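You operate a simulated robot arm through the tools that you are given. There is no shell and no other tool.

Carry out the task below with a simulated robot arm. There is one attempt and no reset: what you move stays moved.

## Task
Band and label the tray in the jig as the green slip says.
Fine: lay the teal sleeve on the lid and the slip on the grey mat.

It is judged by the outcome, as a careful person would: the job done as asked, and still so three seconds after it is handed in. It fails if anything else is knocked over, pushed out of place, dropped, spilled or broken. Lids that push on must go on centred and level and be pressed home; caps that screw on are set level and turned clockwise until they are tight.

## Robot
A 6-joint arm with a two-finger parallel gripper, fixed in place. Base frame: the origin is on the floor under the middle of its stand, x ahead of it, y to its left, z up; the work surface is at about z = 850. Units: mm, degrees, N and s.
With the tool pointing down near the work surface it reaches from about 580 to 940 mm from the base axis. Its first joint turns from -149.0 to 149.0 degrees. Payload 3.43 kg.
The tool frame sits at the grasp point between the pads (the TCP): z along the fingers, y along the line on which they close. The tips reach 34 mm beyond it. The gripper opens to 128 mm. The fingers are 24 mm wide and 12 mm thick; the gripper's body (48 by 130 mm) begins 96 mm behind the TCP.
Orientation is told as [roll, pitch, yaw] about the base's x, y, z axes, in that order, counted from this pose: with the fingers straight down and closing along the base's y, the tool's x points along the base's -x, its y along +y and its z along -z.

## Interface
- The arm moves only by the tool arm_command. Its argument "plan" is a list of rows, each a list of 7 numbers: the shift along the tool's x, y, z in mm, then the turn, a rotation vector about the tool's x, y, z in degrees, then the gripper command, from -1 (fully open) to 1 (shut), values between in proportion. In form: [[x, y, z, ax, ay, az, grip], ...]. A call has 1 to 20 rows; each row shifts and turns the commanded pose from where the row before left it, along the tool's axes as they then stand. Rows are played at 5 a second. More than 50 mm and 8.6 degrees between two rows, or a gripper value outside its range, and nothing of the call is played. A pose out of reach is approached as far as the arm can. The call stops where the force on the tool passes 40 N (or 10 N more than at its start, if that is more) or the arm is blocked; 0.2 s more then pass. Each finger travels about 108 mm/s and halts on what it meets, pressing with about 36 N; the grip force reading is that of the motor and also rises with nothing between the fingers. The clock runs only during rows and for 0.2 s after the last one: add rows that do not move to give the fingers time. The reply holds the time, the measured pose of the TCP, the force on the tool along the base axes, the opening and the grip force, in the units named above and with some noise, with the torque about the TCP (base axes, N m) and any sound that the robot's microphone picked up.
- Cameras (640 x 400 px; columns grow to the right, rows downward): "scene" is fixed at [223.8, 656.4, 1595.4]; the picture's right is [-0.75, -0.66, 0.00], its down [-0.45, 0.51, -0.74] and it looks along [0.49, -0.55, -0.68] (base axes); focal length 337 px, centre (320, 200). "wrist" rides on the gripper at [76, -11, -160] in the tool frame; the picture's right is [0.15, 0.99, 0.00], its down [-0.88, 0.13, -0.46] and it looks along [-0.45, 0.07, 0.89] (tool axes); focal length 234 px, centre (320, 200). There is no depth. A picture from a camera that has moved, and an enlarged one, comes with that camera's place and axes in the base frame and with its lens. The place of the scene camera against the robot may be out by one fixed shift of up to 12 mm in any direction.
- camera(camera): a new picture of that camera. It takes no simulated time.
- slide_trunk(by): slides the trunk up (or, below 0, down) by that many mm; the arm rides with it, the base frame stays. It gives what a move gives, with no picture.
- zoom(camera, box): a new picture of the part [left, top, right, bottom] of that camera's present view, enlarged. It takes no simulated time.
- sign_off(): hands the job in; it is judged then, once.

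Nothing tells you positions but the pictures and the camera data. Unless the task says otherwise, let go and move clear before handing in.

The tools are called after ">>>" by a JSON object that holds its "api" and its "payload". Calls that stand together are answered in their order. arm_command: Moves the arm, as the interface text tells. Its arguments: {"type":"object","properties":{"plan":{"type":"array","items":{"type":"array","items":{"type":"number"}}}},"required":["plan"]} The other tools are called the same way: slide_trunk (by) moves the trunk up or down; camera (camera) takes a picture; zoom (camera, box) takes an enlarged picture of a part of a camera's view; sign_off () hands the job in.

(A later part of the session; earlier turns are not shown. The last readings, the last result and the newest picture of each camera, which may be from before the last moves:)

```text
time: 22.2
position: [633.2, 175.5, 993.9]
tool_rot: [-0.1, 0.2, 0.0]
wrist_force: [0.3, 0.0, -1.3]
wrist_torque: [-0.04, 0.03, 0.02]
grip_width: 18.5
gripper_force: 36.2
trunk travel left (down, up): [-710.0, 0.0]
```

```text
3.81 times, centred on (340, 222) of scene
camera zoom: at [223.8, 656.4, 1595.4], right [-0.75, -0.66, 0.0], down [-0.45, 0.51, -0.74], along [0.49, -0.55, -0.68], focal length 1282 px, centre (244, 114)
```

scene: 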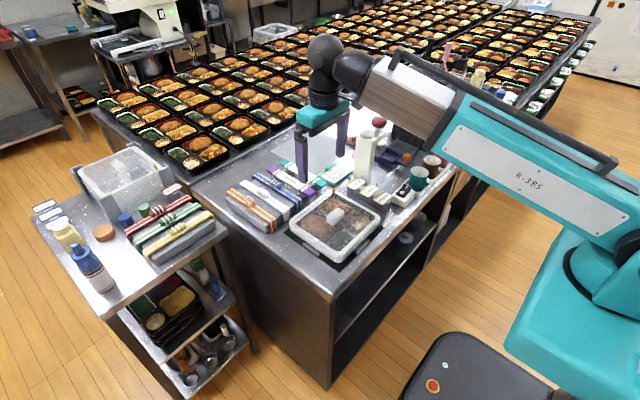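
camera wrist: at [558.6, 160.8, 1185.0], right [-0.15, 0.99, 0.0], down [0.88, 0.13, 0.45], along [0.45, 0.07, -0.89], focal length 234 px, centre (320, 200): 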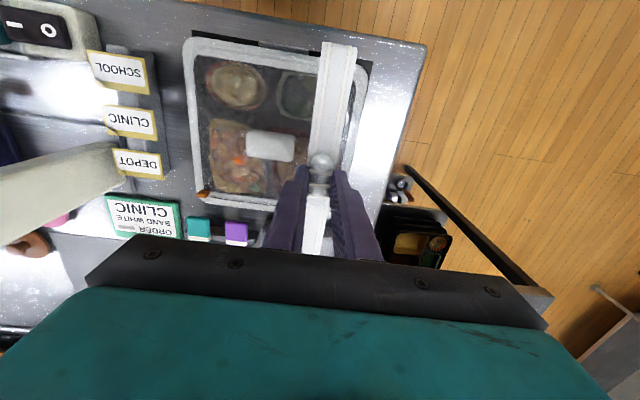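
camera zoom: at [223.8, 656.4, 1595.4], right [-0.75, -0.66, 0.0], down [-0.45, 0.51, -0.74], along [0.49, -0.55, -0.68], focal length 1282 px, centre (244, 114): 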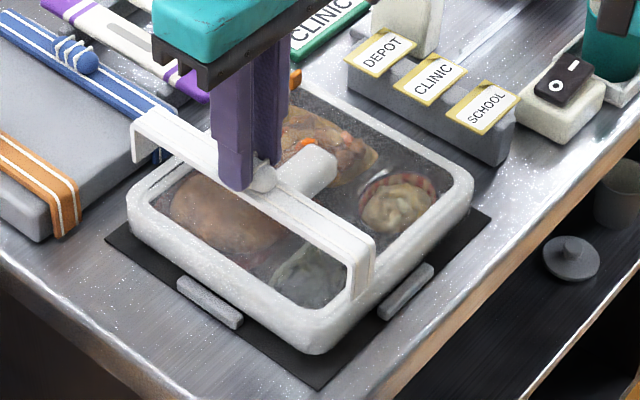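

The alignment looks close. I'll zoom in tightly on each leg relative to the lid edge before going lower.

>>> {"api": "zoom", "payload": {"camera": "scene", "box": [345, 225, 375, 255]}}

>>> {"api": "zoom", "payload": {"camera": "scene", "box": [280, 195, 320, 225]}}

>>> {"api": "zoom", "payload": {"camera": "wrist", "box": [310, 30, 390, 80]}}

```text
13.33 times, centred on (360, 240) of scene
camera zoom: at [223.8, 656.4, 1595.4], right [-0.75, -0.66, 0.0], down [-0.45, 0.51, -0.74], along [0.49, -0.55, -0.68], focal length 4488 px, centre (-213, -333)
```

zoom: 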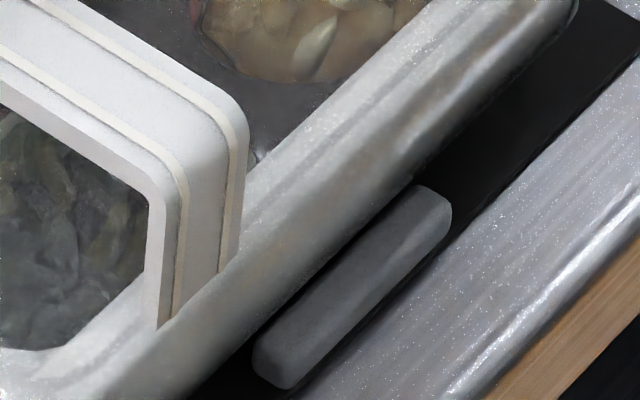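

```text
13.33 times, centred on (300, 210) of scene
camera zoom: at [223.8, 656.4, 1595.4], right [-0.75, -0.66, 0.0], down [-0.45, 0.51, -0.74], along [0.49, -0.55, -0.68], focal length 4488 px, centre (587, 67)
```

zoom: 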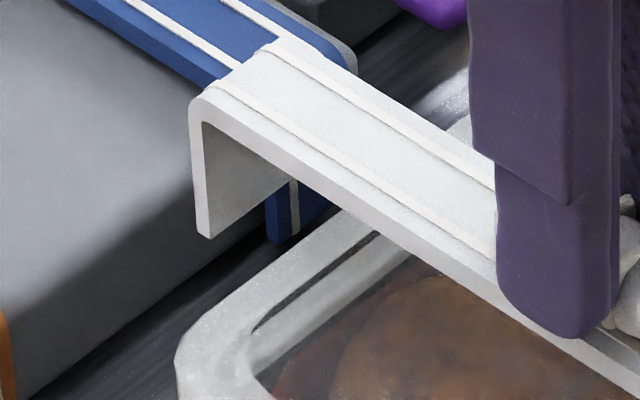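

```text
8.00 times, centred on (350, 55) of wrist
camera zoom: at [558.1, 163.4, 1154.2], right [-0.15, 0.99, 0.0], down [0.88, 0.13, 0.45], along [0.45, 0.07, -0.89], focal length 1873 px, centre (80, 1360)
```

zoom: 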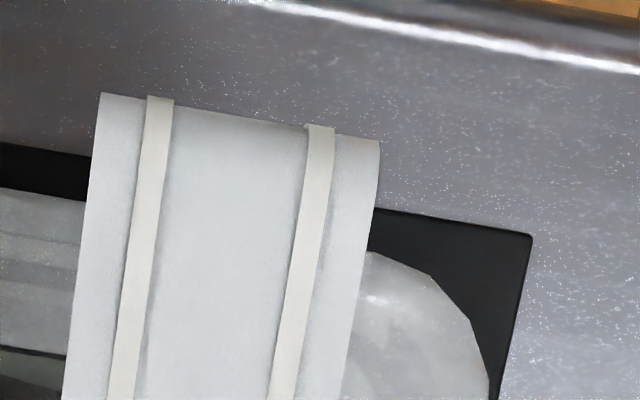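

Estimates of the leg depth differ by several mm between the cameras. I'll lower another 6 mm so the leg ends sit almost at lid height, which makes the comparison direct.

>>> {"api": "arm_command", "payload": {"plan": [[0, 0, 3, 0, 0, 0, 1], [0, 0, 3, 0, 0, 0, 1], [0, 0, 0, 0, 0, 0, 1], [0, 0, 0, 0, 0, 0, 1]]}}

>>> {"api": "zoom", "payload": {"camera": "scene", "box": [335, 215, 375, 255]}}

>>> {"api": "zoom", "payload": {"camera": "scene", "box": [280, 195, 320, 225]}}

>>> {"api": "zoom", "payload": {"camera": "scene", "box": [280, 170, 400, 275]}}

>>> {"api": "zoom", "payload": {"camera": "wrist", "box": [280, 10, 400, 90]}}

```text
time: 23.2
position: [634.2, 175.7, 987.3]
tool_rot: [-0.1, 0.3, 0.0]
wrist_force: [0.1, 0.4, -0.5]
wrist_torque: [-0.01, -0.03, 0.05]
grip_width: 18.5
gripper_force: 36.0
trunk travel left (down, up): [-710.0, 0.0]
```

```text
10.00 times, centred on (355, 235) of scene
camera zoom: at [223.8, 656.4, 1595.4], right [-0.75, -0.66, 0.0], down [-0.45, 0.51, -0.74], along [0.49, -0.55, -0.68], focal length 3366 px, centre (-30, -150)
```

zoom: 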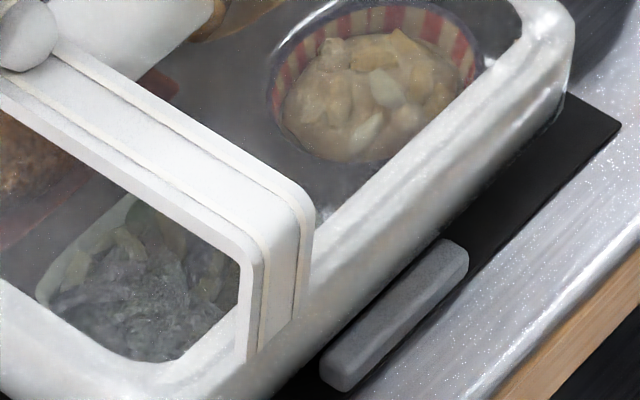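

```text
13.33 times, centred on (300, 210) of scene
camera zoom: at [223.8, 656.4, 1595.4], right [-0.75, -0.66, 0.0], down [-0.45, 0.51, -0.74], along [0.49, -0.55, -0.68], focal length 4488 px, centre (587, 67)
```

zoom: 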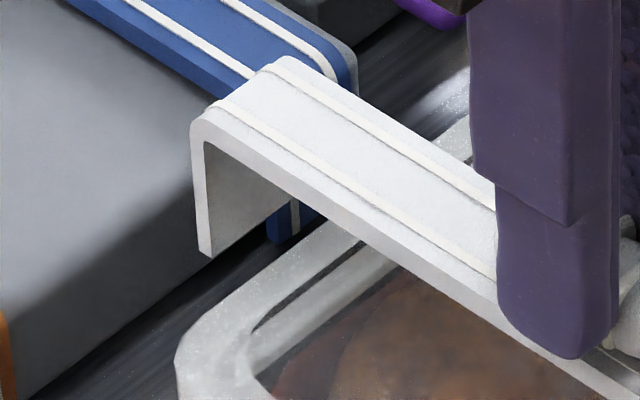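

```text
3.81 times, centred on (340, 222) of scene
camera zoom: at [223.8, 656.4, 1595.4], right [-0.75, -0.66, 0.0], down [-0.45, 0.51, -0.74], along [0.49, -0.55, -0.68], focal length 1282 px, centre (244, 114)
```

zoom: 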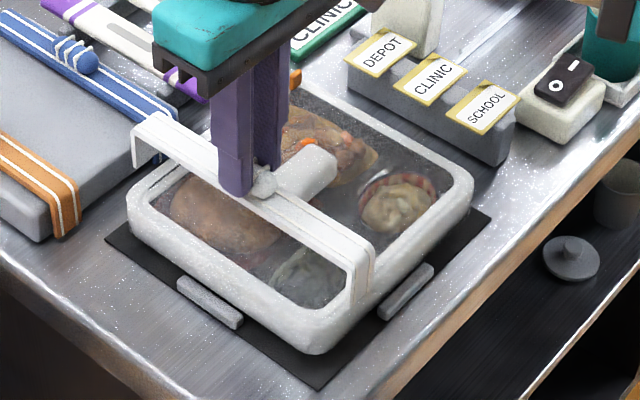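

```text
5.00 times, centred on (340, 50) of wrist
camera zoom: at [558.2, 163.3, 1148.2], right [-0.15, 0.99, 0.0], down [0.88, 0.13, 0.45], along [0.45, 0.07, -0.89], focal length 1171 px, centre (220, 950)
```

zoom: 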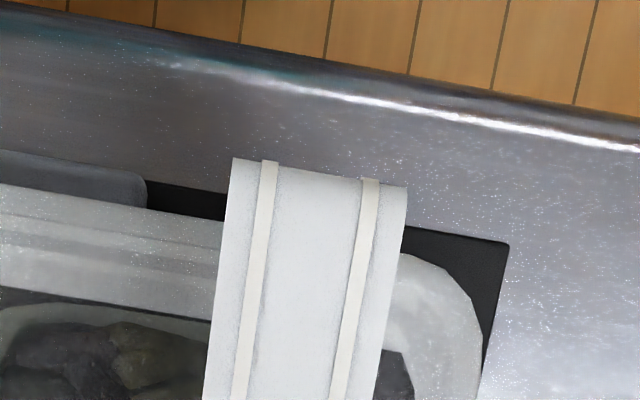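

The near end has almost no clearance while the far end has some, and the band is yawed about 1°. I'll shift 2 mm toward -x, rotate 1° back, then lower in small steps while watching the force.

>>> {"api": "arm_command", "payload": {"plan": [[1.0, 0, 0, 0, 0, 0.5, 1], [1.0, 0, 0, 0, 0, 0.5, 1], [0, 0, 2, 0, 0, 0, 1], [0, 0, 2, 0, 0, 0, 1], [0, 0, 0, 0, 0, 0, 1]]}}

>>> {"api": "zoom", "payload": {"camera": "scene", "box": [280, 195, 320, 225]}}

>>> {"api": "zoom", "payload": {"camera": "scene", "box": [335, 215, 375, 255]}}

>>> {"api": "zoom", "payload": {"camera": "wrist", "box": [280, 10, 400, 90]}}

```text
time: 24.4
position: [631.6, 176.6, 984.6]
tool_rot: [0.0, 0.1, -1.1]
wrist_force: [-0.6, -0.1, -1.2]
wrist_torque: [0.03, 0.02, 0.05]
grip_width: 18.4
gripper_force: 36.0
trunk travel left (down, up): [-710.0, 0.0]
```

```text
13.33 times, centred on (300, 210) of scene
camera zoom: at [223.8, 656.4, 1595.4], right [-0.75, -0.66, 0.0], down [-0.45, 0.51, -0.74], along [0.49, -0.55, -0.68], focal length 4488 px, centre (587, 67)
```

zoom: 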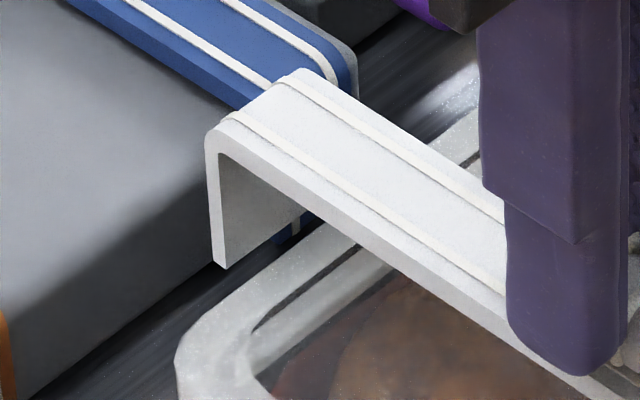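

```text
10.00 times, centred on (355, 235) of scene
camera zoom: at [223.8, 656.4, 1595.4], right [-0.75, -0.66, 0.0], down [-0.45, 0.51, -0.74], along [0.49, -0.55, -0.68], focal length 3366 px, centre (-30, -150)
```

zoom: 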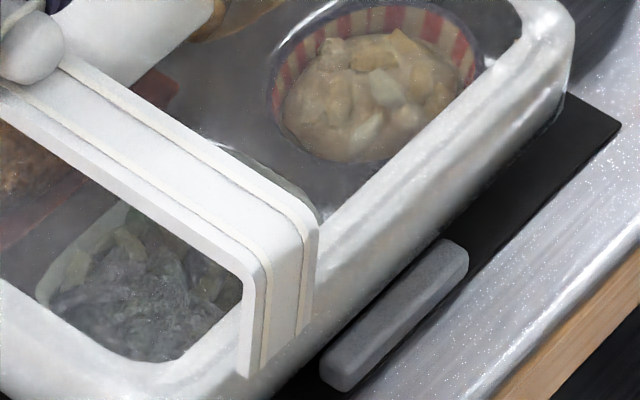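

```text
5.00 times, centred on (340, 50) of wrist
camera zoom: at [555.3, 164.8, 1145.4], right [-0.13, 0.99, 0.0], down [0.88, 0.11, 0.45], along [0.45, 0.06, -0.89], focal length 1171 px, centre (220, 950)
```

zoom: 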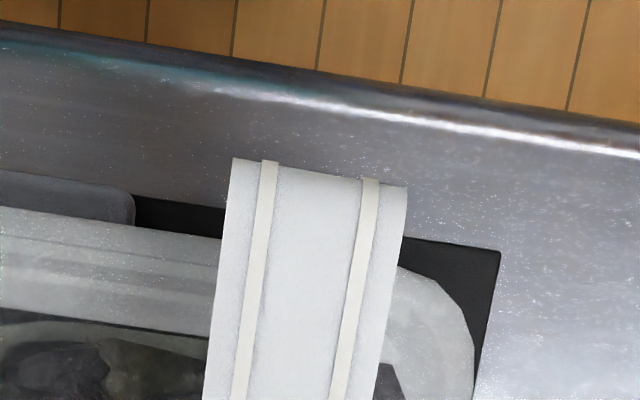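

Now the near side has about 2.8 mm clearance and the far side almost none, so I'll move back +1.3 mm in x, lower a few mm more, and re-check close to the lid level.

>>> {"api": "arm_command", "payload": {"plan": [[-1.3, 0, 0, 0, 0, 0, 1], [0, 0, 2, 0, 0, 0, 1], [0, 0, 2, 0, 0, 0, 1], [0, 0, 0, 0, 0, 0, 1], [0, 0, 0, 0, 0, 0, 1]]}}

>>> {"api": "zoom", "payload": {"camera": "scene", "box": [280, 195, 320, 225]}}

>>> {"api": "zoom", "payload": {"camera": "scene", "box": [335, 215, 375, 255]}}

>>> {"api": "zoom", "payload": {"camera": "wrist", "box": [280, 10, 400, 90]}}

```text
time: 25.6
position: [633.7, 174.4, 982.5]
tool_rot: [0.0, 0.2, -1.0]
wrist_force: [0.2, -0.3, -1.2]
wrist_torque: [-0.02, 0.01, 0.01]
grip_width: 18.6
gripper_force: 36.2
trunk travel left (down, up): [-710.0, 0.0]
```

```text
13.33 times, centred on (300, 210) of scene
camera zoom: at [223.8, 656.4, 1595.4], right [-0.75, -0.66, 0.0], down [-0.45, 0.51, -0.74], along [0.49, -0.55, -0.68], focal length 4488 px, centre (587, 67)
```

zoom: 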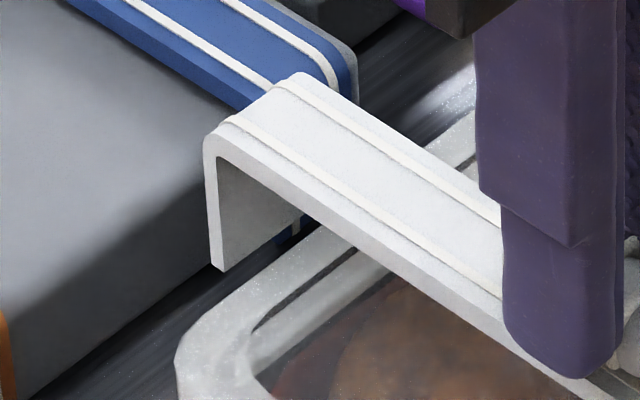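

```text
10.00 times, centred on (355, 235) of scene
camera zoom: at [223.8, 656.4, 1595.4], right [-0.75, -0.66, 0.0], down [-0.45, 0.51, -0.74], along [0.49, -0.55, -0.68], focal length 3366 px, centre (-30, -150)
```

zoom: 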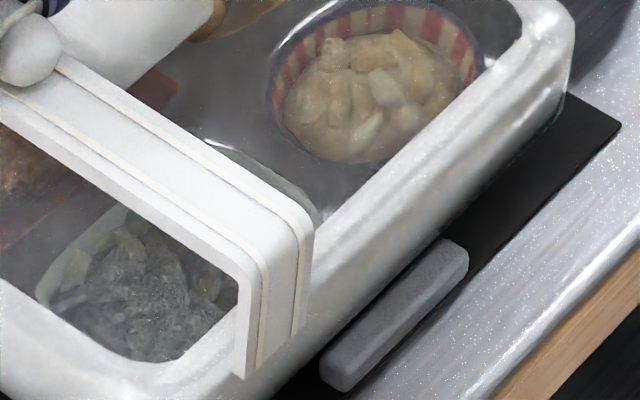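

```text
5.00 times, centred on (340, 50) of wrist
camera zoom: at [557.6, 163.4, 1141.8], right [-0.13, 0.99, 0.0], down [0.88, 0.11, 0.45], along [0.45, 0.06, -0.89], focal length 1171 px, centre (220, 950)
```

zoom: 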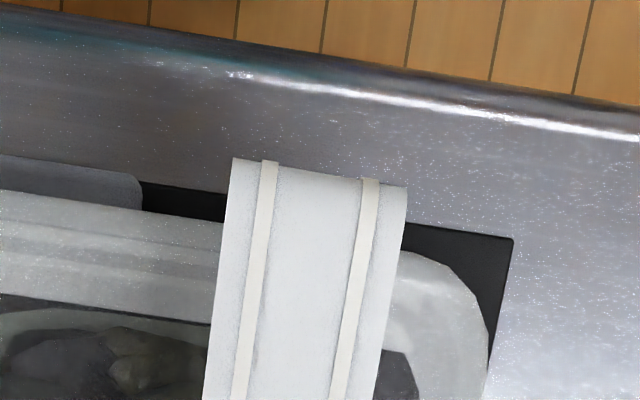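

Near clearance is about 0.9 mm and far about 1.9 mm, so nearly centred. I'll nudge -0.5 mm and lower in small steps, watching the force.

>>> {"api": "arm_command", "payload": {"plan": [[0.5, 0, 2, 0, 0, 0, 1], [0, 0, 2, 0, 0, 0, 1], [0, 0, 2, 0, 0, 0, 1], [0, 0, 0, 0, 0, 0, 1]]}}

>>> {"api": "zoom", "payload": {"camera": "wrist", "box": [280, 10, 400, 90]}}

>>> {"api": "zoom", "payload": {"camera": "scene", "box": [280, 195, 320, 225]}}

>>> {"api": "zoom", "payload": {"camera": "scene", "box": [335, 215, 375, 255]}}

```text
time: 26.6
position: [633.4, 175.5, 975.0]
tool_rot: [0.0, 0.2, -1.0]
wrist_force: [-0.3, 0.3, -1.0]
wrist_torque: [0.03, 0.02, -0.02]
grip_width: 18.5
gripper_force: 36.0
trunk travel left (down, up): [-710.0, 0.0]
```

```text
5.00 times, centred on (340, 50) of wrist
camera zoom: at [557.0, 163.8, 1135.2], right [-0.13, 0.99, 0.0], down [0.88, 0.11, 0.45], along [0.45, 0.06, -0.89], focal length 1171 px, centre (220, 950)
```

zoom: 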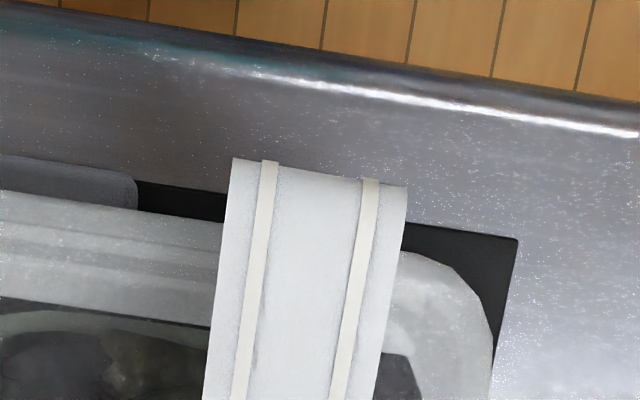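

```text
13.33 times, centred on (300, 210) of scene
camera zoom: at [223.8, 656.4, 1595.4], right [-0.75, -0.66, 0.0], down [-0.45, 0.51, -0.74], along [0.49, -0.55, -0.68], focal length 4488 px, centre (587, 67)
```

zoom: 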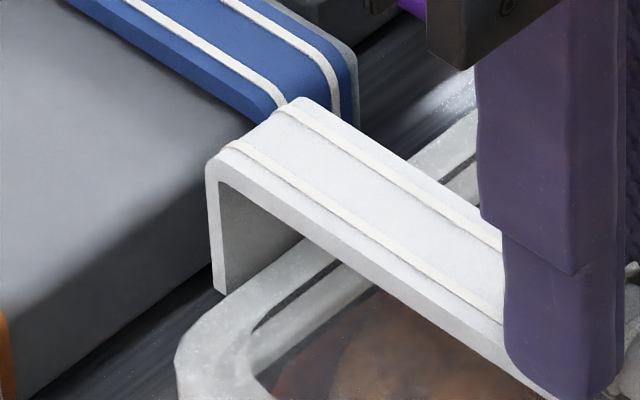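

```text
10.00 times, centred on (355, 235) of scene
camera zoom: at [223.8, 656.4, 1595.4], right [-0.75, -0.66, 0.0], down [-0.45, 0.51, -0.74], along [0.49, -0.55, -0.68], focal length 3366 px, centre (-30, -150)
```

zoom: 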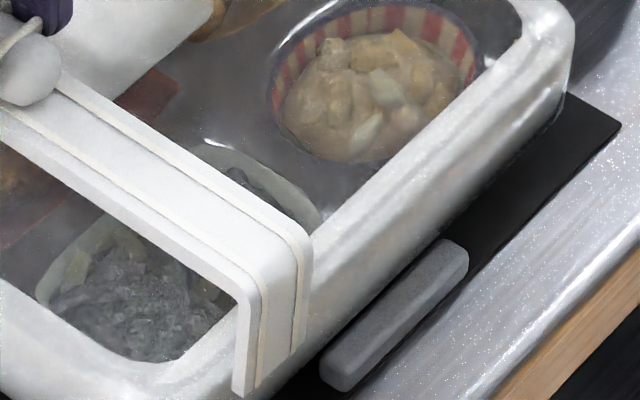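

No contact yet and the leg ends are now at lid-edge height with even clearance. I'll keep lowering gently.

>>> {"api": "arm_command", "payload": {"plan": [[0, 0, 2, 0, 0, 0, 1], [0, 0, 2, 0, 0, 0, 1], [0, 0, 0, 0, 0, 0, 1]]}}

>>> {"api": "zoom", "payload": {"camera": "scene", "box": [280, 195, 320, 225]}}

>>> {"api": "zoom", "payload": {"camera": "scene", "box": [335, 215, 375, 255]}}

```text
time: 27.4
position: [632.6, 175.5, 972.4]
tool_rot: [0.0, 0.2, -1.0]
wrist_force: [0.2, -0.6, -0.4]
wrist_torque: [0.03, 0.0, 0.03]
grip_width: 18.3
gripper_force: 36.3
trunk travel left (down, up): [-710.0, 0.0]
```

```text
13.33 times, centred on (300, 210) of scene
camera zoom: at [223.8, 656.4, 1595.4], right [-0.75, -0.66, 0.0], down [-0.45, 0.51, -0.74], along [0.49, -0.55, -0.68], focal length 4488 px, centre (587, 67)
```

zoom: 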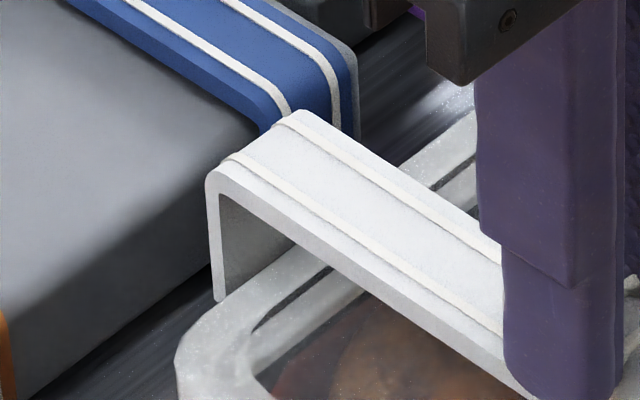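

```text
10.00 times, centred on (355, 235) of scene
camera zoom: at [223.8, 656.4, 1595.4], right [-0.75, -0.66, 0.0], down [-0.45, 0.51, -0.74], along [0.49, -0.55, -0.68], focal length 3366 px, centre (-30, -150)
```

zoom: 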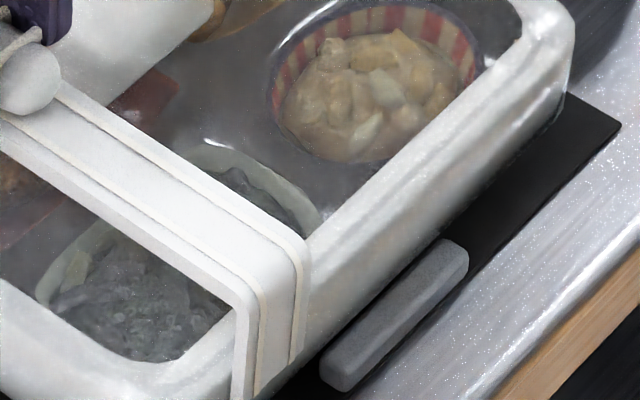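

The far leg is now going down behind the lid's outer edge with no force. Continuing in small steps.

>>> {"api": "arm_command", "payload": {"plan": [[0, 0, 2, 0, 0, 0, 1], [0, 0, 2, 0, 0, 0, 1], [0, 0, 2, 0, 0, 0, 1], [0, 0, 0, 0, 0, 0, 1]]}}

>>> {"api": "zoom", "payload": {"camera": "scene", "box": [280, 170, 400, 275]}}

>>> {"api": "zoom", "payload": {"camera": "wrist", "box": [280, 10, 400, 90]}}

```text
time: 28.4
position: [633.3, 175.6, 963.9]
tool_rot: [0.0, 0.2, -1.0]
wrist_force: [-0.2, -0.7, 0.1]
wrist_torque: [-0.04, 0.03, 0.02]
grip_width: 18.4
gripper_force: 35.7
trunk travel left (down, up): [-710.0, 0.0]
```

```text
3.81 times, centred on (340, 222) of scene
camera zoom: at [223.8, 656.4, 1595.4], right [-0.75, -0.66, 0.0], down [-0.45, 0.51, -0.74], along [0.49, -0.55, -0.68], focal length 1282 px, centre (244, 114)
```

zoom: 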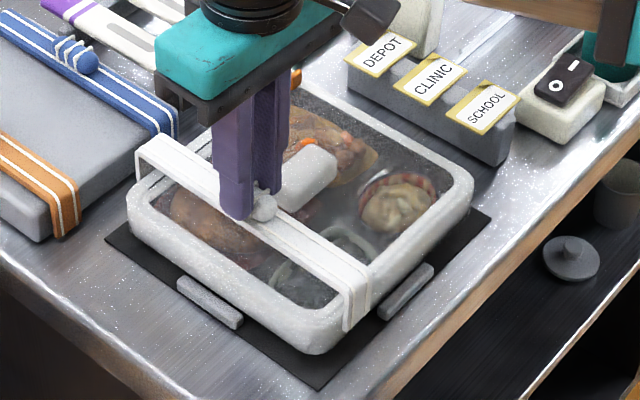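

```text
5.00 times, centred on (340, 50) of wrist
camera zoom: at [557.2, 164.5, 1125.2], right [-0.13, 0.99, 0.0], down [0.88, 0.11, 0.45], along [0.45, 0.06, -0.89], focal length 1171 px, centre (220, 950)
```

zoom: 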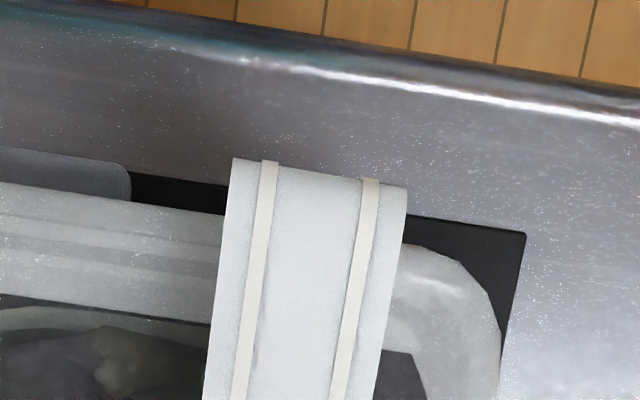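

Both legs now straddle the lid and the force is still zero. About 20 mm remains before the strip rests on the lid.

>>> {"api": "arm_command", "payload": {"plan": [[0, 0, 2.5, 0, 0, 0, 1], [0, 0, 2.5, 0, 0, 0, 1], [0, 0, 2.5, 0, 0, 0, 1], [0, 0, 2.5, 0, 0, 0, 1], [0, 0, 0, 0, 0, 0, 1]]}}

>>> {"api": "zoom", "payload": {"camera": "scene", "box": [280, 170, 400, 275]}}

```text
time: 29.6
position: [633.5, 175.0, 955.9]
tool_rot: [0.1, 0.2, -1.0]
wrist_force: [0.0, 0.4, -0.1]
wrist_torque: [0.0, 0.02, 0.03]
grip_width: 18.8
gripper_force: 36.4
trunk travel left (down, up): [-710.0, 0.0]
```

```text
3.81 times, centred on (340, 222) of scene
camera zoom: at [223.8, 656.4, 1595.4], right [-0.75, -0.66, 0.0], down [-0.45, 0.51, -0.74], along [0.49, -0.55, -0.68], focal length 1282 px, centre (244, 114)
```

zoom: 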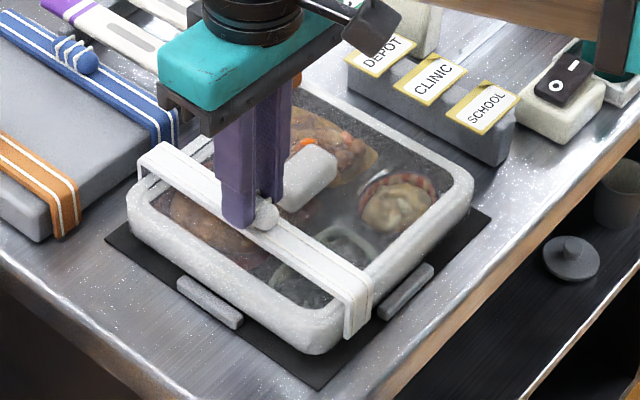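

Still free. Continuing down.

>>> {"api": "arm_command", "payload": {"plan": [[0, 0, 2, 0, 0, 0, 1], [0, 0, 2, 0, 0, 0, 1], [0, 0, 2, 0, 0, 0, 1], [0, 0, 2, 0, 0, 0, 1], [0, 0, 0, 0, 0, 0, 1]]}}

>>> {"api": "zoom", "payload": {"camera": "scene", "box": [280, 170, 400, 275]}}

```text
time: 30.8
position: [633.7, 176.5, 947.2]
tool_rot: [-0.1, 0.1, -1.0]
wrist_force: [0.6, 0.0, -2.3]
wrist_torque: [0.03, -0.01, -0.02]
grip_width: 18.5
gripper_force: 36.4
trunk travel left (down, up): [-710.0, 0.0]
```

```text
3.81 times, centred on (340, 222) of scene
camera zoom: at [223.8, 656.4, 1595.4], right [-0.75, -0.66, 0.0], down [-0.45, 0.51, -0.74], along [0.49, -0.55, -0.68], focal length 1282 px, centre (244, 114)
```

zoom: 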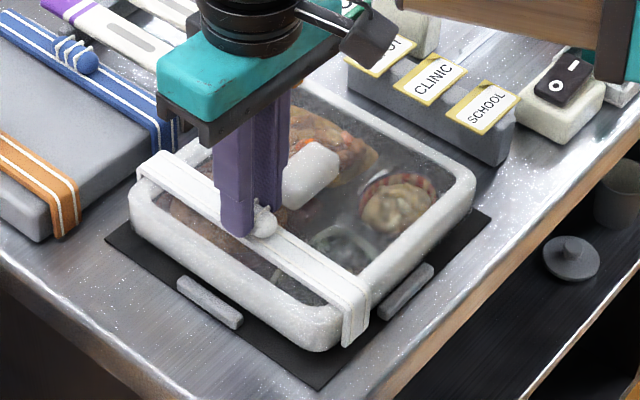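

Continuing with smaller steps until it seats.

>>> {"api": "arm_command", "payload": {"plan": [[0, 0, 1.5, 0, 0, 0, 1], [0, 0, 1.5, 0, 0, 0, 1], [0, 0, 0, 0, 0, 0, 1]]}}

>>> {"api": "zoom", "payload": {"camera": "scene", "box": [280, 190, 380, 265]}}

```text
time: 31.6
position: [632.9, 175.0, 943.1]
tool_rot: [0.1, 0.2, -1.0]
wrist_force: [0.0, -1.3, 1.4]
wrist_torque: [0.0, 0.02, 0.0]
grip_width: 18.4
gripper_force: 35.7
trunk travel left (down, up): [-710.0, 0.0]
```

```text
5.33 times, centred on (330, 228) of scene
camera zoom: at [223.8, 656.4, 1595.4], right [-0.75, -0.66, 0.0], down [-0.45, 0.51, -0.74], along [0.49, -0.55, -0.68], focal length 1795 px, centre (267, 53)
```

zoom: 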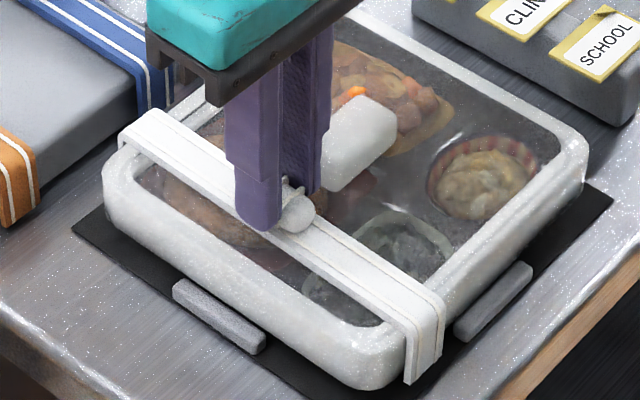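

>>> {"api": "arm_command", "payload": {"plan": [[0, 0, 1, 0, 0, 0, 1], [0, 0, 1, 0, 0, 0, 1], [0, 0, 0, 0, 0, 0, 1]]}}

>>> {"api": "zoom", "payload": {"camera": "scene", "box": [280, 190, 380, 265]}}

```text
time: 32.4
position: [632.5, 173.6, 944.6]
tool_rot: [0.1, 0.1, -1.0]
wrist_force: [1.5, 2.4, 18.9]
wrist_torque: [0.09, 0.18, -0.03]
grip_width: 18.6
gripper_force: 35.9
trunk travel left (down, up): [-710.0, 0.0]
```

```text
5.33 times, centred on (330, 228) of scene
camera zoom: at [223.8, 656.4, 1595.4], right [-0.75, -0.66, 0.0], down [-0.45, 0.51, -0.74], along [0.49, -0.55, -0.68], focal length 1795 px, centre (267, 53)
```

zoom: 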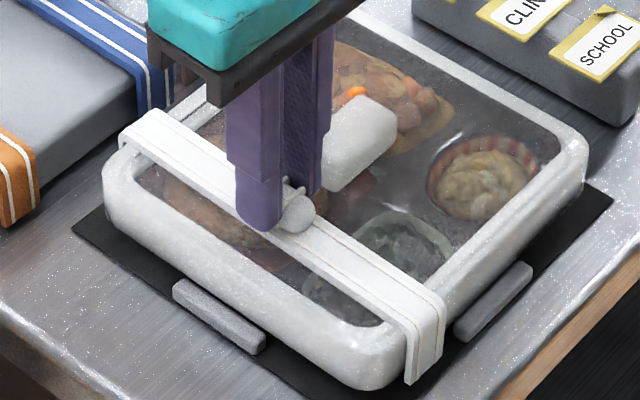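

The band is seated, with 19 N upward contact force. I'll ease off 1 mm, open the fingers slightly (clear of the lid knob), and rise.

>>> {"api": "arm_command", "payload": {"plan": [[0, 0, -1, 0, 0, 0, 1], [0, 0, 0, 0, 0, 0, 0.7], [0, 0, 0, 0, 0, 0, 0.55], [0, 0, 0, 0, 0, 0, 0.55]]}}

>>> {"api": "zoom", "payload": {"camera": "wrist", "box": [240, 60, 400, 230]}}

>>> {"api": "zoom", "payload": {"camera": "scene", "box": [280, 190, 380, 265]}}

```text
time: 33.4
position: [632.5, 174.8, 944.6]
tool_rot: [0.1, 0.2, -1.0]
wrist_force: [0.3, -0.2, 1.1]
wrist_torque: [0.0, -0.02, 0.01]
grip_width: 28.8
gripper_force: 0.1
trunk travel left (down, up): [-710.0, 0.0]
```

```text
2.35 times, centred on (320, 145) of wrist
camera zoom: at [556.4, 163.9, 1103.7], right [-0.13, 0.99, 0.0], down [0.88, 0.12, 0.45], along [0.45, 0.06, -0.89], focal length 551 px, centre (320, 329)
```

zoom: 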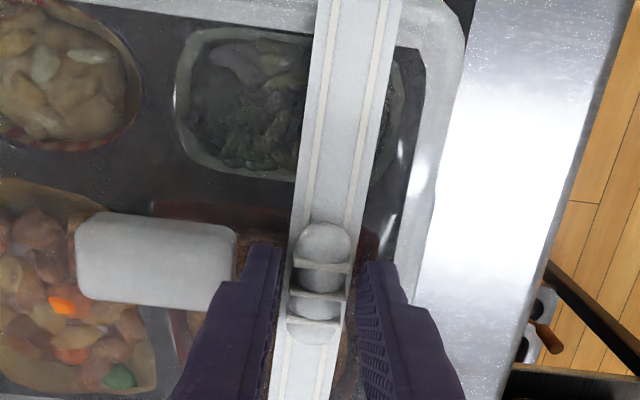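

```text
5.33 times, centred on (330, 228) of scene
camera zoom: at [223.8, 656.4, 1595.4], right [-0.75, -0.66, 0.0], down [-0.45, 0.51, -0.74], along [0.49, -0.55, -0.68], focal length 1795 px, centre (267, 53)
```

zoom: 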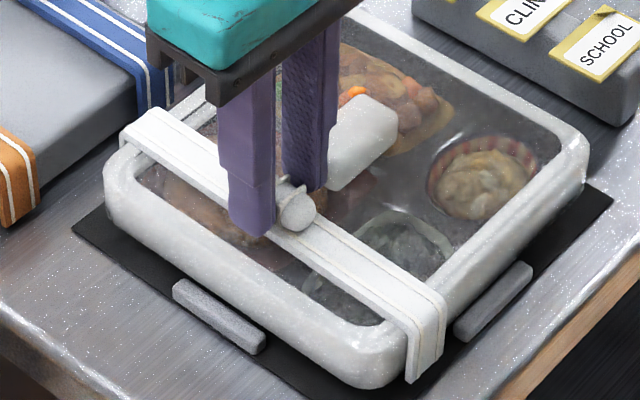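

The fingers are clear and the band stays put. I'll rise and move sideways toward the label holder to inspect the CLINIC label.

>>> {"api": "arm_command", "payload": {"plan": [[0, 0, -5, 0, 0, 0, 0.55], [0, 0, -10, 0, 0, 0, 0.55], [0, 0, -20, 0, 0, 0, 0.55], [0, 0, -30, 0, 0, -1, 0.55], [0, 0, -30, 0, 0, 0, 0.3], [0, 0, 0, 0, 0, 0, 0]]}}

>>> {"api": "zoom", "payload": {"camera": "scene", "box": [270, 160, 410, 275]}}

>>> {"api": "camera", "payload": {"camera": "wrist"}}

>>> {"api": "zoom", "payload": {"camera": "wrist", "box": [80, 20, 220, 200]}}

```text
time: 34.8
position: [633.3, 176.1, 1036.1]
tool_rot: [-0.1, 0.2, 0.0]
wrist_force: [0.3, 0.6, 0.0]
wrist_torque: [0.01, -0.01, 0.0]
grip_width: 63.9
gripper_force: 0.0
trunk travel left (down, up): [-710.0, 0.0]
```

```text
3.48 times, centred on (340, 218) of scene
camera zoom: at [223.8, 656.4, 1595.4], right [-0.75, -0.66, 0.0], down [-0.45, 0.51, -0.74], along [0.49, -0.55, -0.68], focal length 1171 px, centre (250, 139)
```

zoom: 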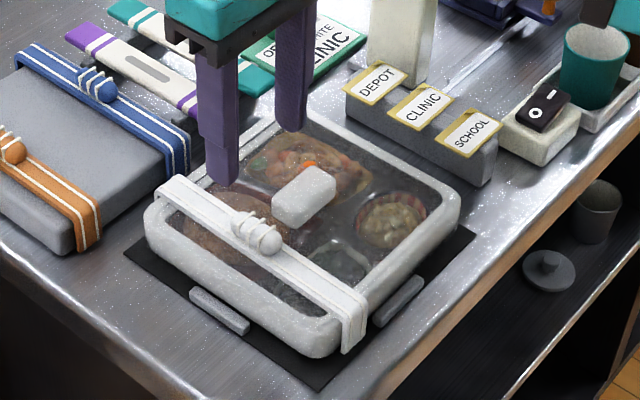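

```text
taken
camera wrist: at [557.4, 163.2, 1196.3], right [-0.15, 0.99, 0.0], down [0.88, 0.13, 0.45], along [0.45, 0.07, -0.89], focal length 234 px, centre (320, 200)
```

wrist: 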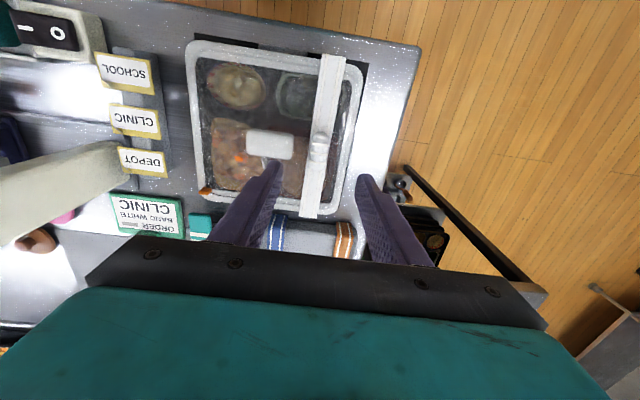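

```text
2.22 times, centred on (150, 110) of wrist
camera zoom: at [557.4, 163.2, 1196.3], right [-0.15, 0.99, 0.0], down [0.88, 0.13, 0.45], along [0.45, 0.07, -0.89], focal length 520 px, centre (698, 400)
```

zoom: 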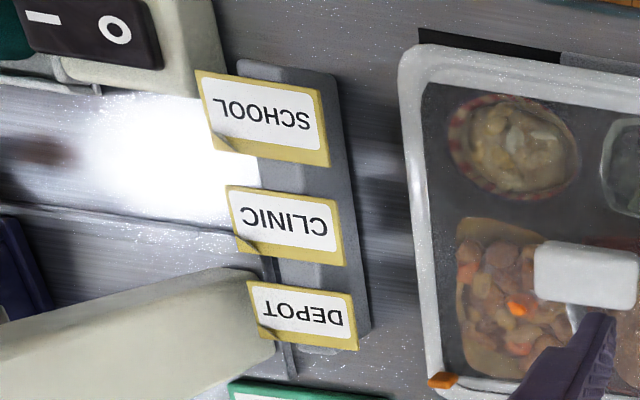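

The white band sits squarely across the tray. I'll move over the CLINIC label near (637, -60), staying high and clear of the post, to see how the label rests on its holder.

>>> {"api": "arm_command", "payload": {"plan": [[0, -20, -2, 0, 0, 0, 0], [0, -30, -2, 0, 0, 0, 0], [0, -30, 0, 0, 0, 0, 0], [0, -30, 0, 0, 0, 0, 0], [0, -30, 0, 0, 0, 0, -0.1], [0, -30, 0, 0, 0, 0, -0.2], [0, -30, 0, 0, 0, 0, -0.25], [0, -30, 0, 0, 0, 0, -0.25], [0, -6, 0, 0, 0, 0, -0.25], [0, 0, 0, 0, 0, 0, -0.25]]}}

>>> {"api": "camera", "payload": {"camera": "wrist"}}

>>> {"api": "zoom", "payload": {"camera": "wrist", "box": [240, 60, 400, 210]}}

>>> {"api": "zoom", "payload": {"camera": "scene", "box": [340, 130, 420, 215]}}

```text
time: 37.0
position: [632.2, -61.1, 1043.0]
tool_rot: [0.0, 0.2, 0.0]
wrist_force: [0.2, 0.1, 0.3]
wrist_torque: [-0.02, 0.03, -0.03]
grip_width: 79.9
gripper_force: 0.0
trunk travel left (down, up): [-710.0, 0.0]
```

```text
taken
camera wrist: at [556.1, -73.4, 1203.5], right [-0.15, 0.99, 0.0], down [0.88, 0.13, 0.45], along [0.45, 0.07, -0.89], focal length 234 px, centre (320, 200)
```

wrist: 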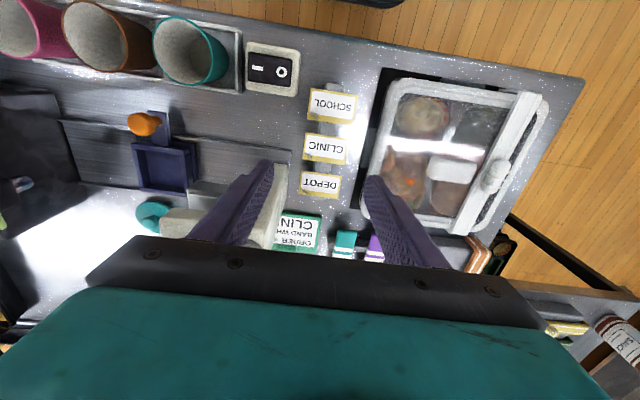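

```text
2.67 times, centred on (320, 135) of wrist
camera zoom: at [556.1, -73.4, 1203.5], right [-0.15, 0.99, 0.0], down [0.88, 0.13, 0.45], along [0.45, 0.07, -0.89], focal length 624 px, centre (320, 373)
```

zoom: 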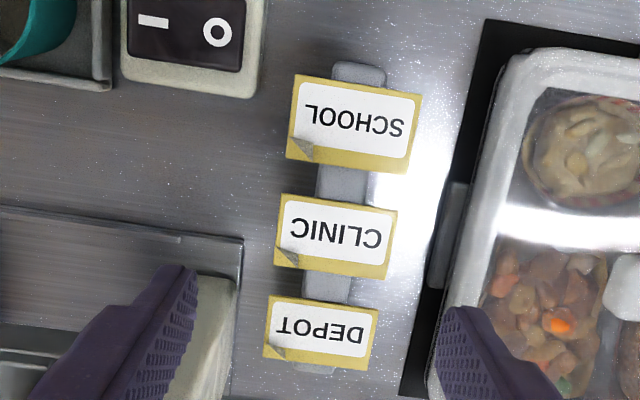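

```text
4.71 times, centred on (380, 172) of scene
camera zoom: at [223.8, 656.4, 1595.4], right [-0.75, -0.66, 0.0], down [-0.45, 0.51, -0.74], along [0.49, -0.55, -0.68], focal length 1584 px, centre (38, 329)
```

zoom: 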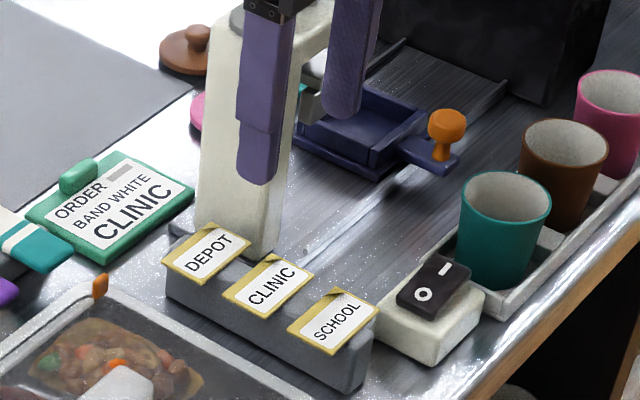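

The CLINIC label lies flat at about z = 899, centred near (635, -54), roughly 57 × 35 mm, overhanging a narrow ridge on both y sides. I can grip it across y by its ends. Aligning and descending partway, well clear of the post.

>>> {"api": "arm_command", "payload": {"plan": [[-2.7, 8.4, 0, 0, 0, 0, -0.25], [0, 0, 20, 0, 0, 0, -0.25], [0, 0, 20, 0, 0, 0, -0.25], [0, 0, 20, 0, 0, 0, -0.25], [0, 0, 20, 0, 0, 0, -0.25], [0, 0, 0, 0, 0, 0, -0.25], [0, 0, 0, 0, 0, 0, -0.25]]}}

>>> {"api": "zoom", "payload": {"camera": "wrist", "box": [240, 90, 400, 210]}}

>>> {"api": "zoom", "payload": {"camera": "scene", "box": [340, 150, 420, 215]}}

```text
time: 38.6
position: [635.9, -51.3, 963.1]
tool_rot: [0.0, 0.2, 0.0]
wrist_force: [0.5, 0.5, -0.1]
wrist_torque: [0.0, -0.01, -0.01]
grip_width: 79.9
gripper_force: 0.1
trunk travel left (down, up): [-710.0, 0.0]
```

```text
3.33 times, centred on (320, 150) of wrist
camera zoom: at [560.7, -63.4, 1123.7], right [-0.15, 0.99, 0.0], down [0.88, 0.13, 0.45], along [0.45, 0.07, -0.89], focal length 781 px, centre (320, 367)
```

zoom: 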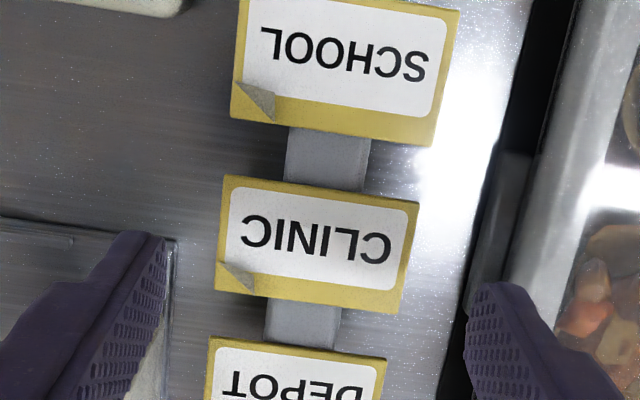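

```text
6.15 times, centred on (380, 182) of scene
camera zoom: at [223.8, 656.4, 1595.4], right [-0.75, -0.66, 0.0], down [-0.45, 0.51, -0.74], along [0.49, -0.55, -0.68], focal length 2072 px, centre (-49, 308)
```

zoom: 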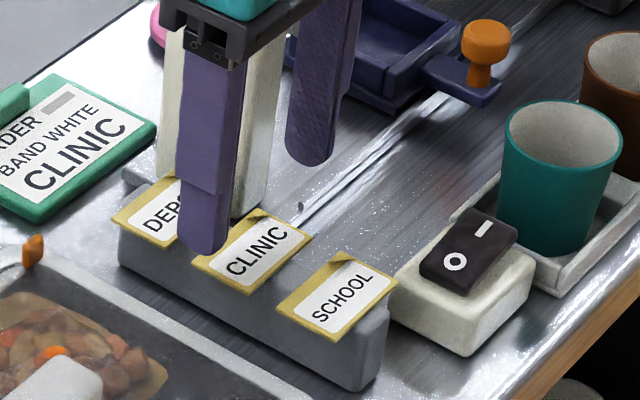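

The label is nearly centred between the fingers; a correction of about -3 mm in x and -1.4 mm in y is needed. Then I'll descend until the tips are just below the label.

>>> {"api": "arm_command", "payload": {"plan": [[3.0, -1.4, 0, 0, 0, 0, -0.25], [0, 0, 10, 0, 0, 0, -0.25], [0, 0, 10, 0, 0, 0, -0.25], [0, 0, 8, 0, 0, 0, -0.2], [0, 0, 3, 0, 0, 0, -0.15], [0, 0, 0, 0, 0, 0, -0.15], [0, 0, 0, 0, 0, 0, -0.15]]}}

>>> {"api": "zoom", "payload": {"camera": "wrist", "box": [240, 110, 400, 230]}}

>>> {"api": "zoom", "payload": {"camera": "scene", "box": [345, 170, 405, 215]}}

```text
time: 40.2
position: [632.2, -53.8, 930.7]
tool_rot: [0.0, 0.1, 0.1]
wrist_force: [-0.2, 0.2, 0.2]
wrist_torque: [0.02, -0.01, 0.02]
grip_width: 73.5
gripper_force: 0.0
trunk travel left (down, up): [-710.0, 0.0]
```

```text
3.33 times, centred on (320, 170) of wrist
camera zoom: at [557.0, -66.2, 1091.1], right [-0.15, 0.99, 0.0], down [0.88, 0.13, 0.45], along [0.45, 0.07, -0.89], focal length 781 px, centre (320, 300)
```

zoom: 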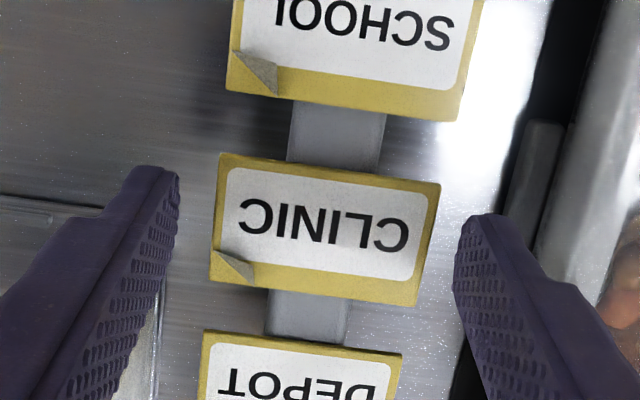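

```text
8.89 times, centred on (375, 192) of scene
camera zoom: at [223.8, 656.4, 1595.4], right [-0.75, -0.66, 0.0], down [-0.45, 0.51, -0.74], along [0.49, -0.55, -0.68], focal length 2992 px, centre (-169, 267)
```

zoom: 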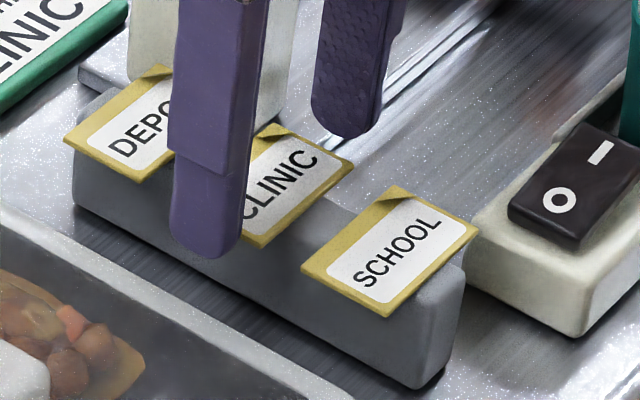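

Good: small +1.5 mm y correction, 3 mm further down, then close gently on the label's ends.

>>> {"api": "arm_command", "payload": {"plan": [[0, 1.5, 1.5, 0, 0, 0, -0.15], [0, 0, 1.5, 0, 0, 0, -0.15], [0, 0, 0, 0, 0, 0, -0.05], [0, 0, 0, 0, 0, 0, 0.05], [0, 0, 0, 0, 0, 0, 0.15], [0, 0, 0, 0, 0, 0, 0.3], [0, 0, 0, 0, 0, 0, 0.3]]}}

>>> {"api": "zoom", "payload": {"camera": "wrist", "box": [240, 110, 400, 230]}}

>>> {"api": "zoom", "payload": {"camera": "scene", "box": [345, 170, 405, 215]}}

```text
time: 41.8
position: [630.5, -52.3, 928.8]
tool_rot: [0.0, 0.3, -0.1]
wrist_force: [-0.1, -0.1, -0.7]
wrist_torque: [0.02, 0.01, -0.03]
grip_width: 54.4
gripper_force: 36.8
trunk travel left (down, up): [-710.0, 0.0]
```

```text
3.33 times, centred on (320, 170) of wrist
camera zoom: at [556.9, -64.7, 1088.5], right [-0.15, 0.99, 0.0], down [0.88, 0.13, 0.45], along [0.45, 0.07, -0.89], focal length 781 px, centre (320, 300)
```

zoom: 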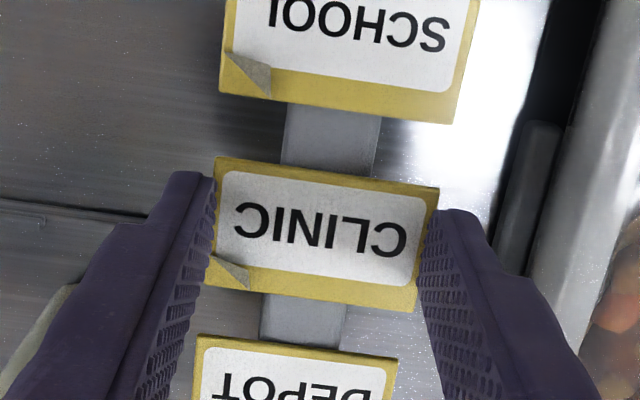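

```text
8.89 times, centred on (375, 192) of scene
camera zoom: at [223.8, 656.4, 1595.4], right [-0.75, -0.66, 0.0], down [-0.45, 0.51, -0.74], along [0.49, -0.55, -0.68], focal length 2992 px, centre (-169, 267)
```

zoom: 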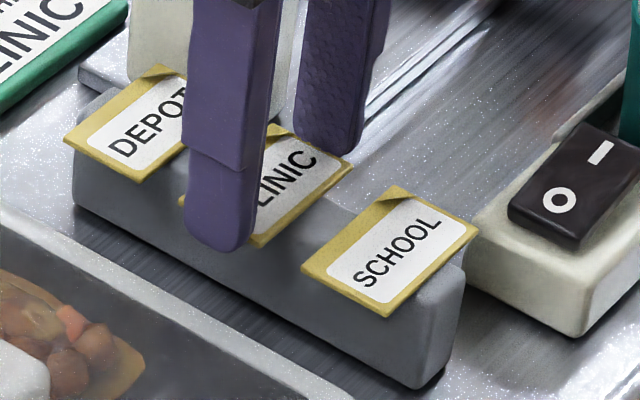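

The label is gripped at 54.4 mm. I'll lift a little and check that it comes up level.

>>> {"api": "arm_command", "payload": {"plan": [[0, 0, -2, 0, 0, 0, 0.3], [0, 0, -4, 0, 0, 0, 0.3], [0, 0, -6, 0, 0, 0, 0.3], [0, 0, -8, 0, 0, 0, 0.3], [0, 0, 0, 0, 0, 0, 0.3]]}}

>>> {"api": "zoom", "payload": {"camera": "wrist", "box": [240, 110, 400, 230]}}

>>> {"api": "zoom", "payload": {"camera": "scene", "box": [345, 155, 405, 215]}}

```text
time: 43.0
position: [631.4, -51.5, 948.0]
tool_rot: [0.0, 0.2, 0.0]
wrist_force: [0.6, -0.9, 0.1]
wrist_torque: [0.01, 0.01, -0.05]
grip_width: 54.7
gripper_force: 36.7
trunk travel left (down, up): [-710.0, 0.0]
```

```text
3.33 times, centred on (320, 170) of wrist
camera zoom: at [557.2, -64.2, 1108.6], right [-0.15, 0.99, 0.0], down [0.88, 0.13, 0.45], along [0.45, 0.07, -0.89], focal length 781 px, centre (320, 300)
```

zoom: 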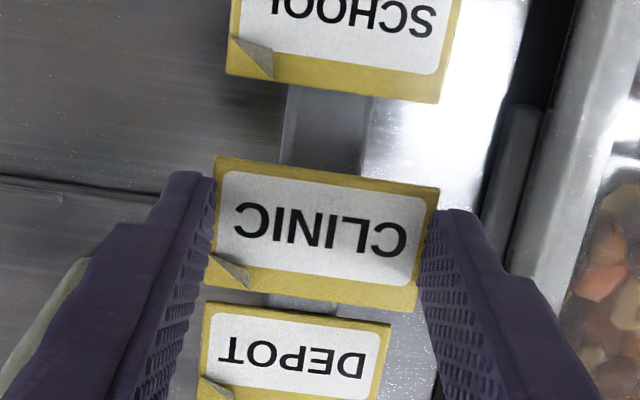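

```text
6.67 times, centred on (375, 185) of scene
camera zoom: at [223.8, 656.4, 1595.4], right [-0.75, -0.66, 0.0], down [-0.45, 0.51, -0.74], along [0.49, -0.55, -0.68], focal length 2244 px, centre (-47, 300)
```

zoom: 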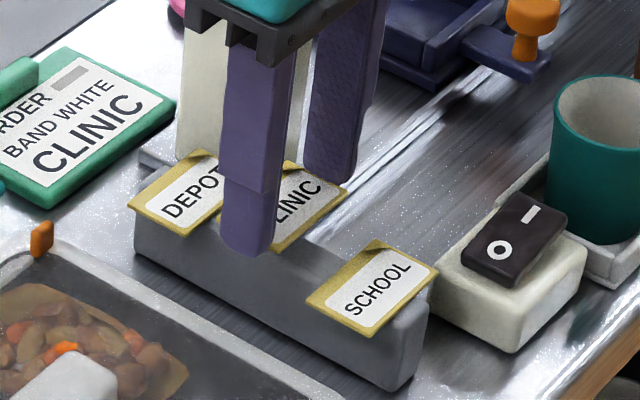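

The label is held level and the neighbours are undisturbed. I'll raise it, move +y first to get away from the post, and then go over the lid's free area at about (690, 106).

>>> {"api": "arm_command", "payload": {"plan": [[0, 0, -14, 0, 0, 0, 0.3], [0, 0, -14, 0, 0, 0, 0.3], [0, 0, -14, 0, 0, 0, 0.3], [0, 20, 0, 0, 0, 0, 0.3], [0, 25, 0, 0, 0, 0, 0.3], [0, 25, 0, 0, 0, 0, 0.3], [-14, 22, 0, 0, 0, 0, 0.3], [-14, 22, 0, 0, 0, 0, 0.3], [-14, 22, 0, 0, 0, 0, 0.3], [-15, 22, 0, 0, 0, 0, 0.3], [0, 0, 0, 0, 0, 0, 0.3], [0, 0, 0, 0, 0, 0, 0.3]]}}

>>> {"api": "camera", "payload": {"camera": "wrist"}}

>>> {"api": "zoom", "payload": {"camera": "scene", "box": [270, 160, 410, 275]}}

>>> {"api": "zoom", "payload": {"camera": "wrist", "box": [220, 60, 420, 220]}}

```text
time: 45.6
position: [688.3, 107.6, 992.1]
tool_rot: [0.0, 0.2, -0.1]
wrist_force: [-0.4, 0.6, 0.9]
wrist_torque: [-0.01, 0.0, 0.0]
grip_width: 54.6
gripper_force: 36.6
trunk travel left (down, up): [-710.0, 0.0]
```

```text
taken
camera wrist: at [613.8, 94.9, 1152.1], right [-0.15, 0.99, 0.0], down [0.88, 0.13, 0.45], along [0.45, 0.07, -0.89], focal length 234 px, centre (320, 200)
```

wrist: 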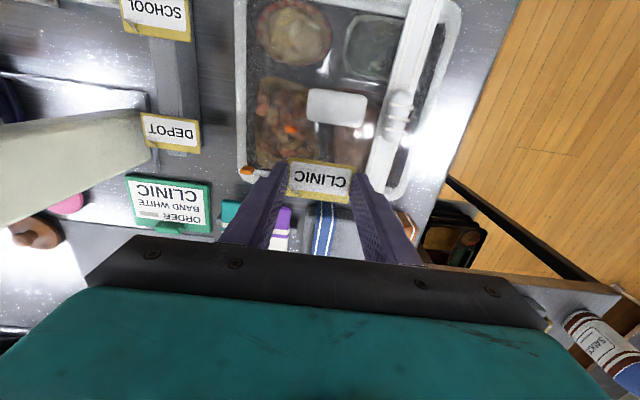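

```text
3.48 times, centred on (340, 218) of scene
camera zoom: at [223.8, 656.4, 1595.4], right [-0.75, -0.66, 0.0], down [-0.45, 0.51, -0.74], along [0.49, -0.55, -0.68], focal length 1171 px, centre (250, 139)
```

zoom: 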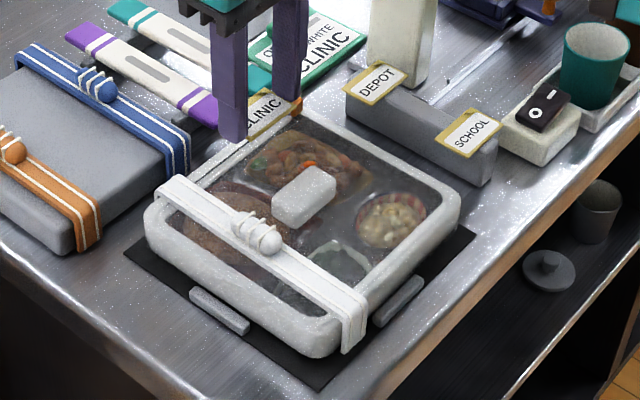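

```text
2.50 times, centred on (320, 140) of wrist
camera zoom: at [613.8, 94.9, 1152.1], right [-0.15, 0.99, 0.0], down [0.88, 0.13, 0.45], along [0.45, 0.07, -0.89], focal length 585 px, centre (320, 350)
```

zoom: 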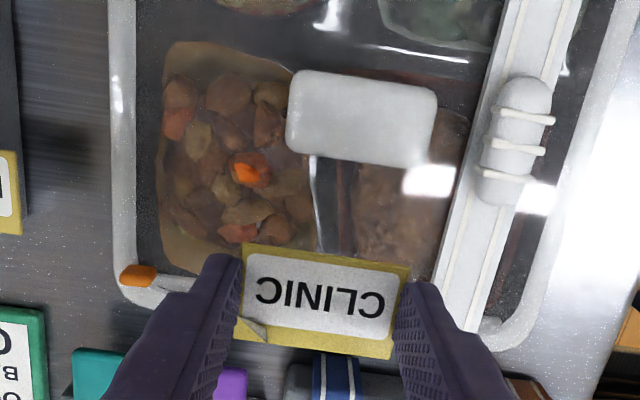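

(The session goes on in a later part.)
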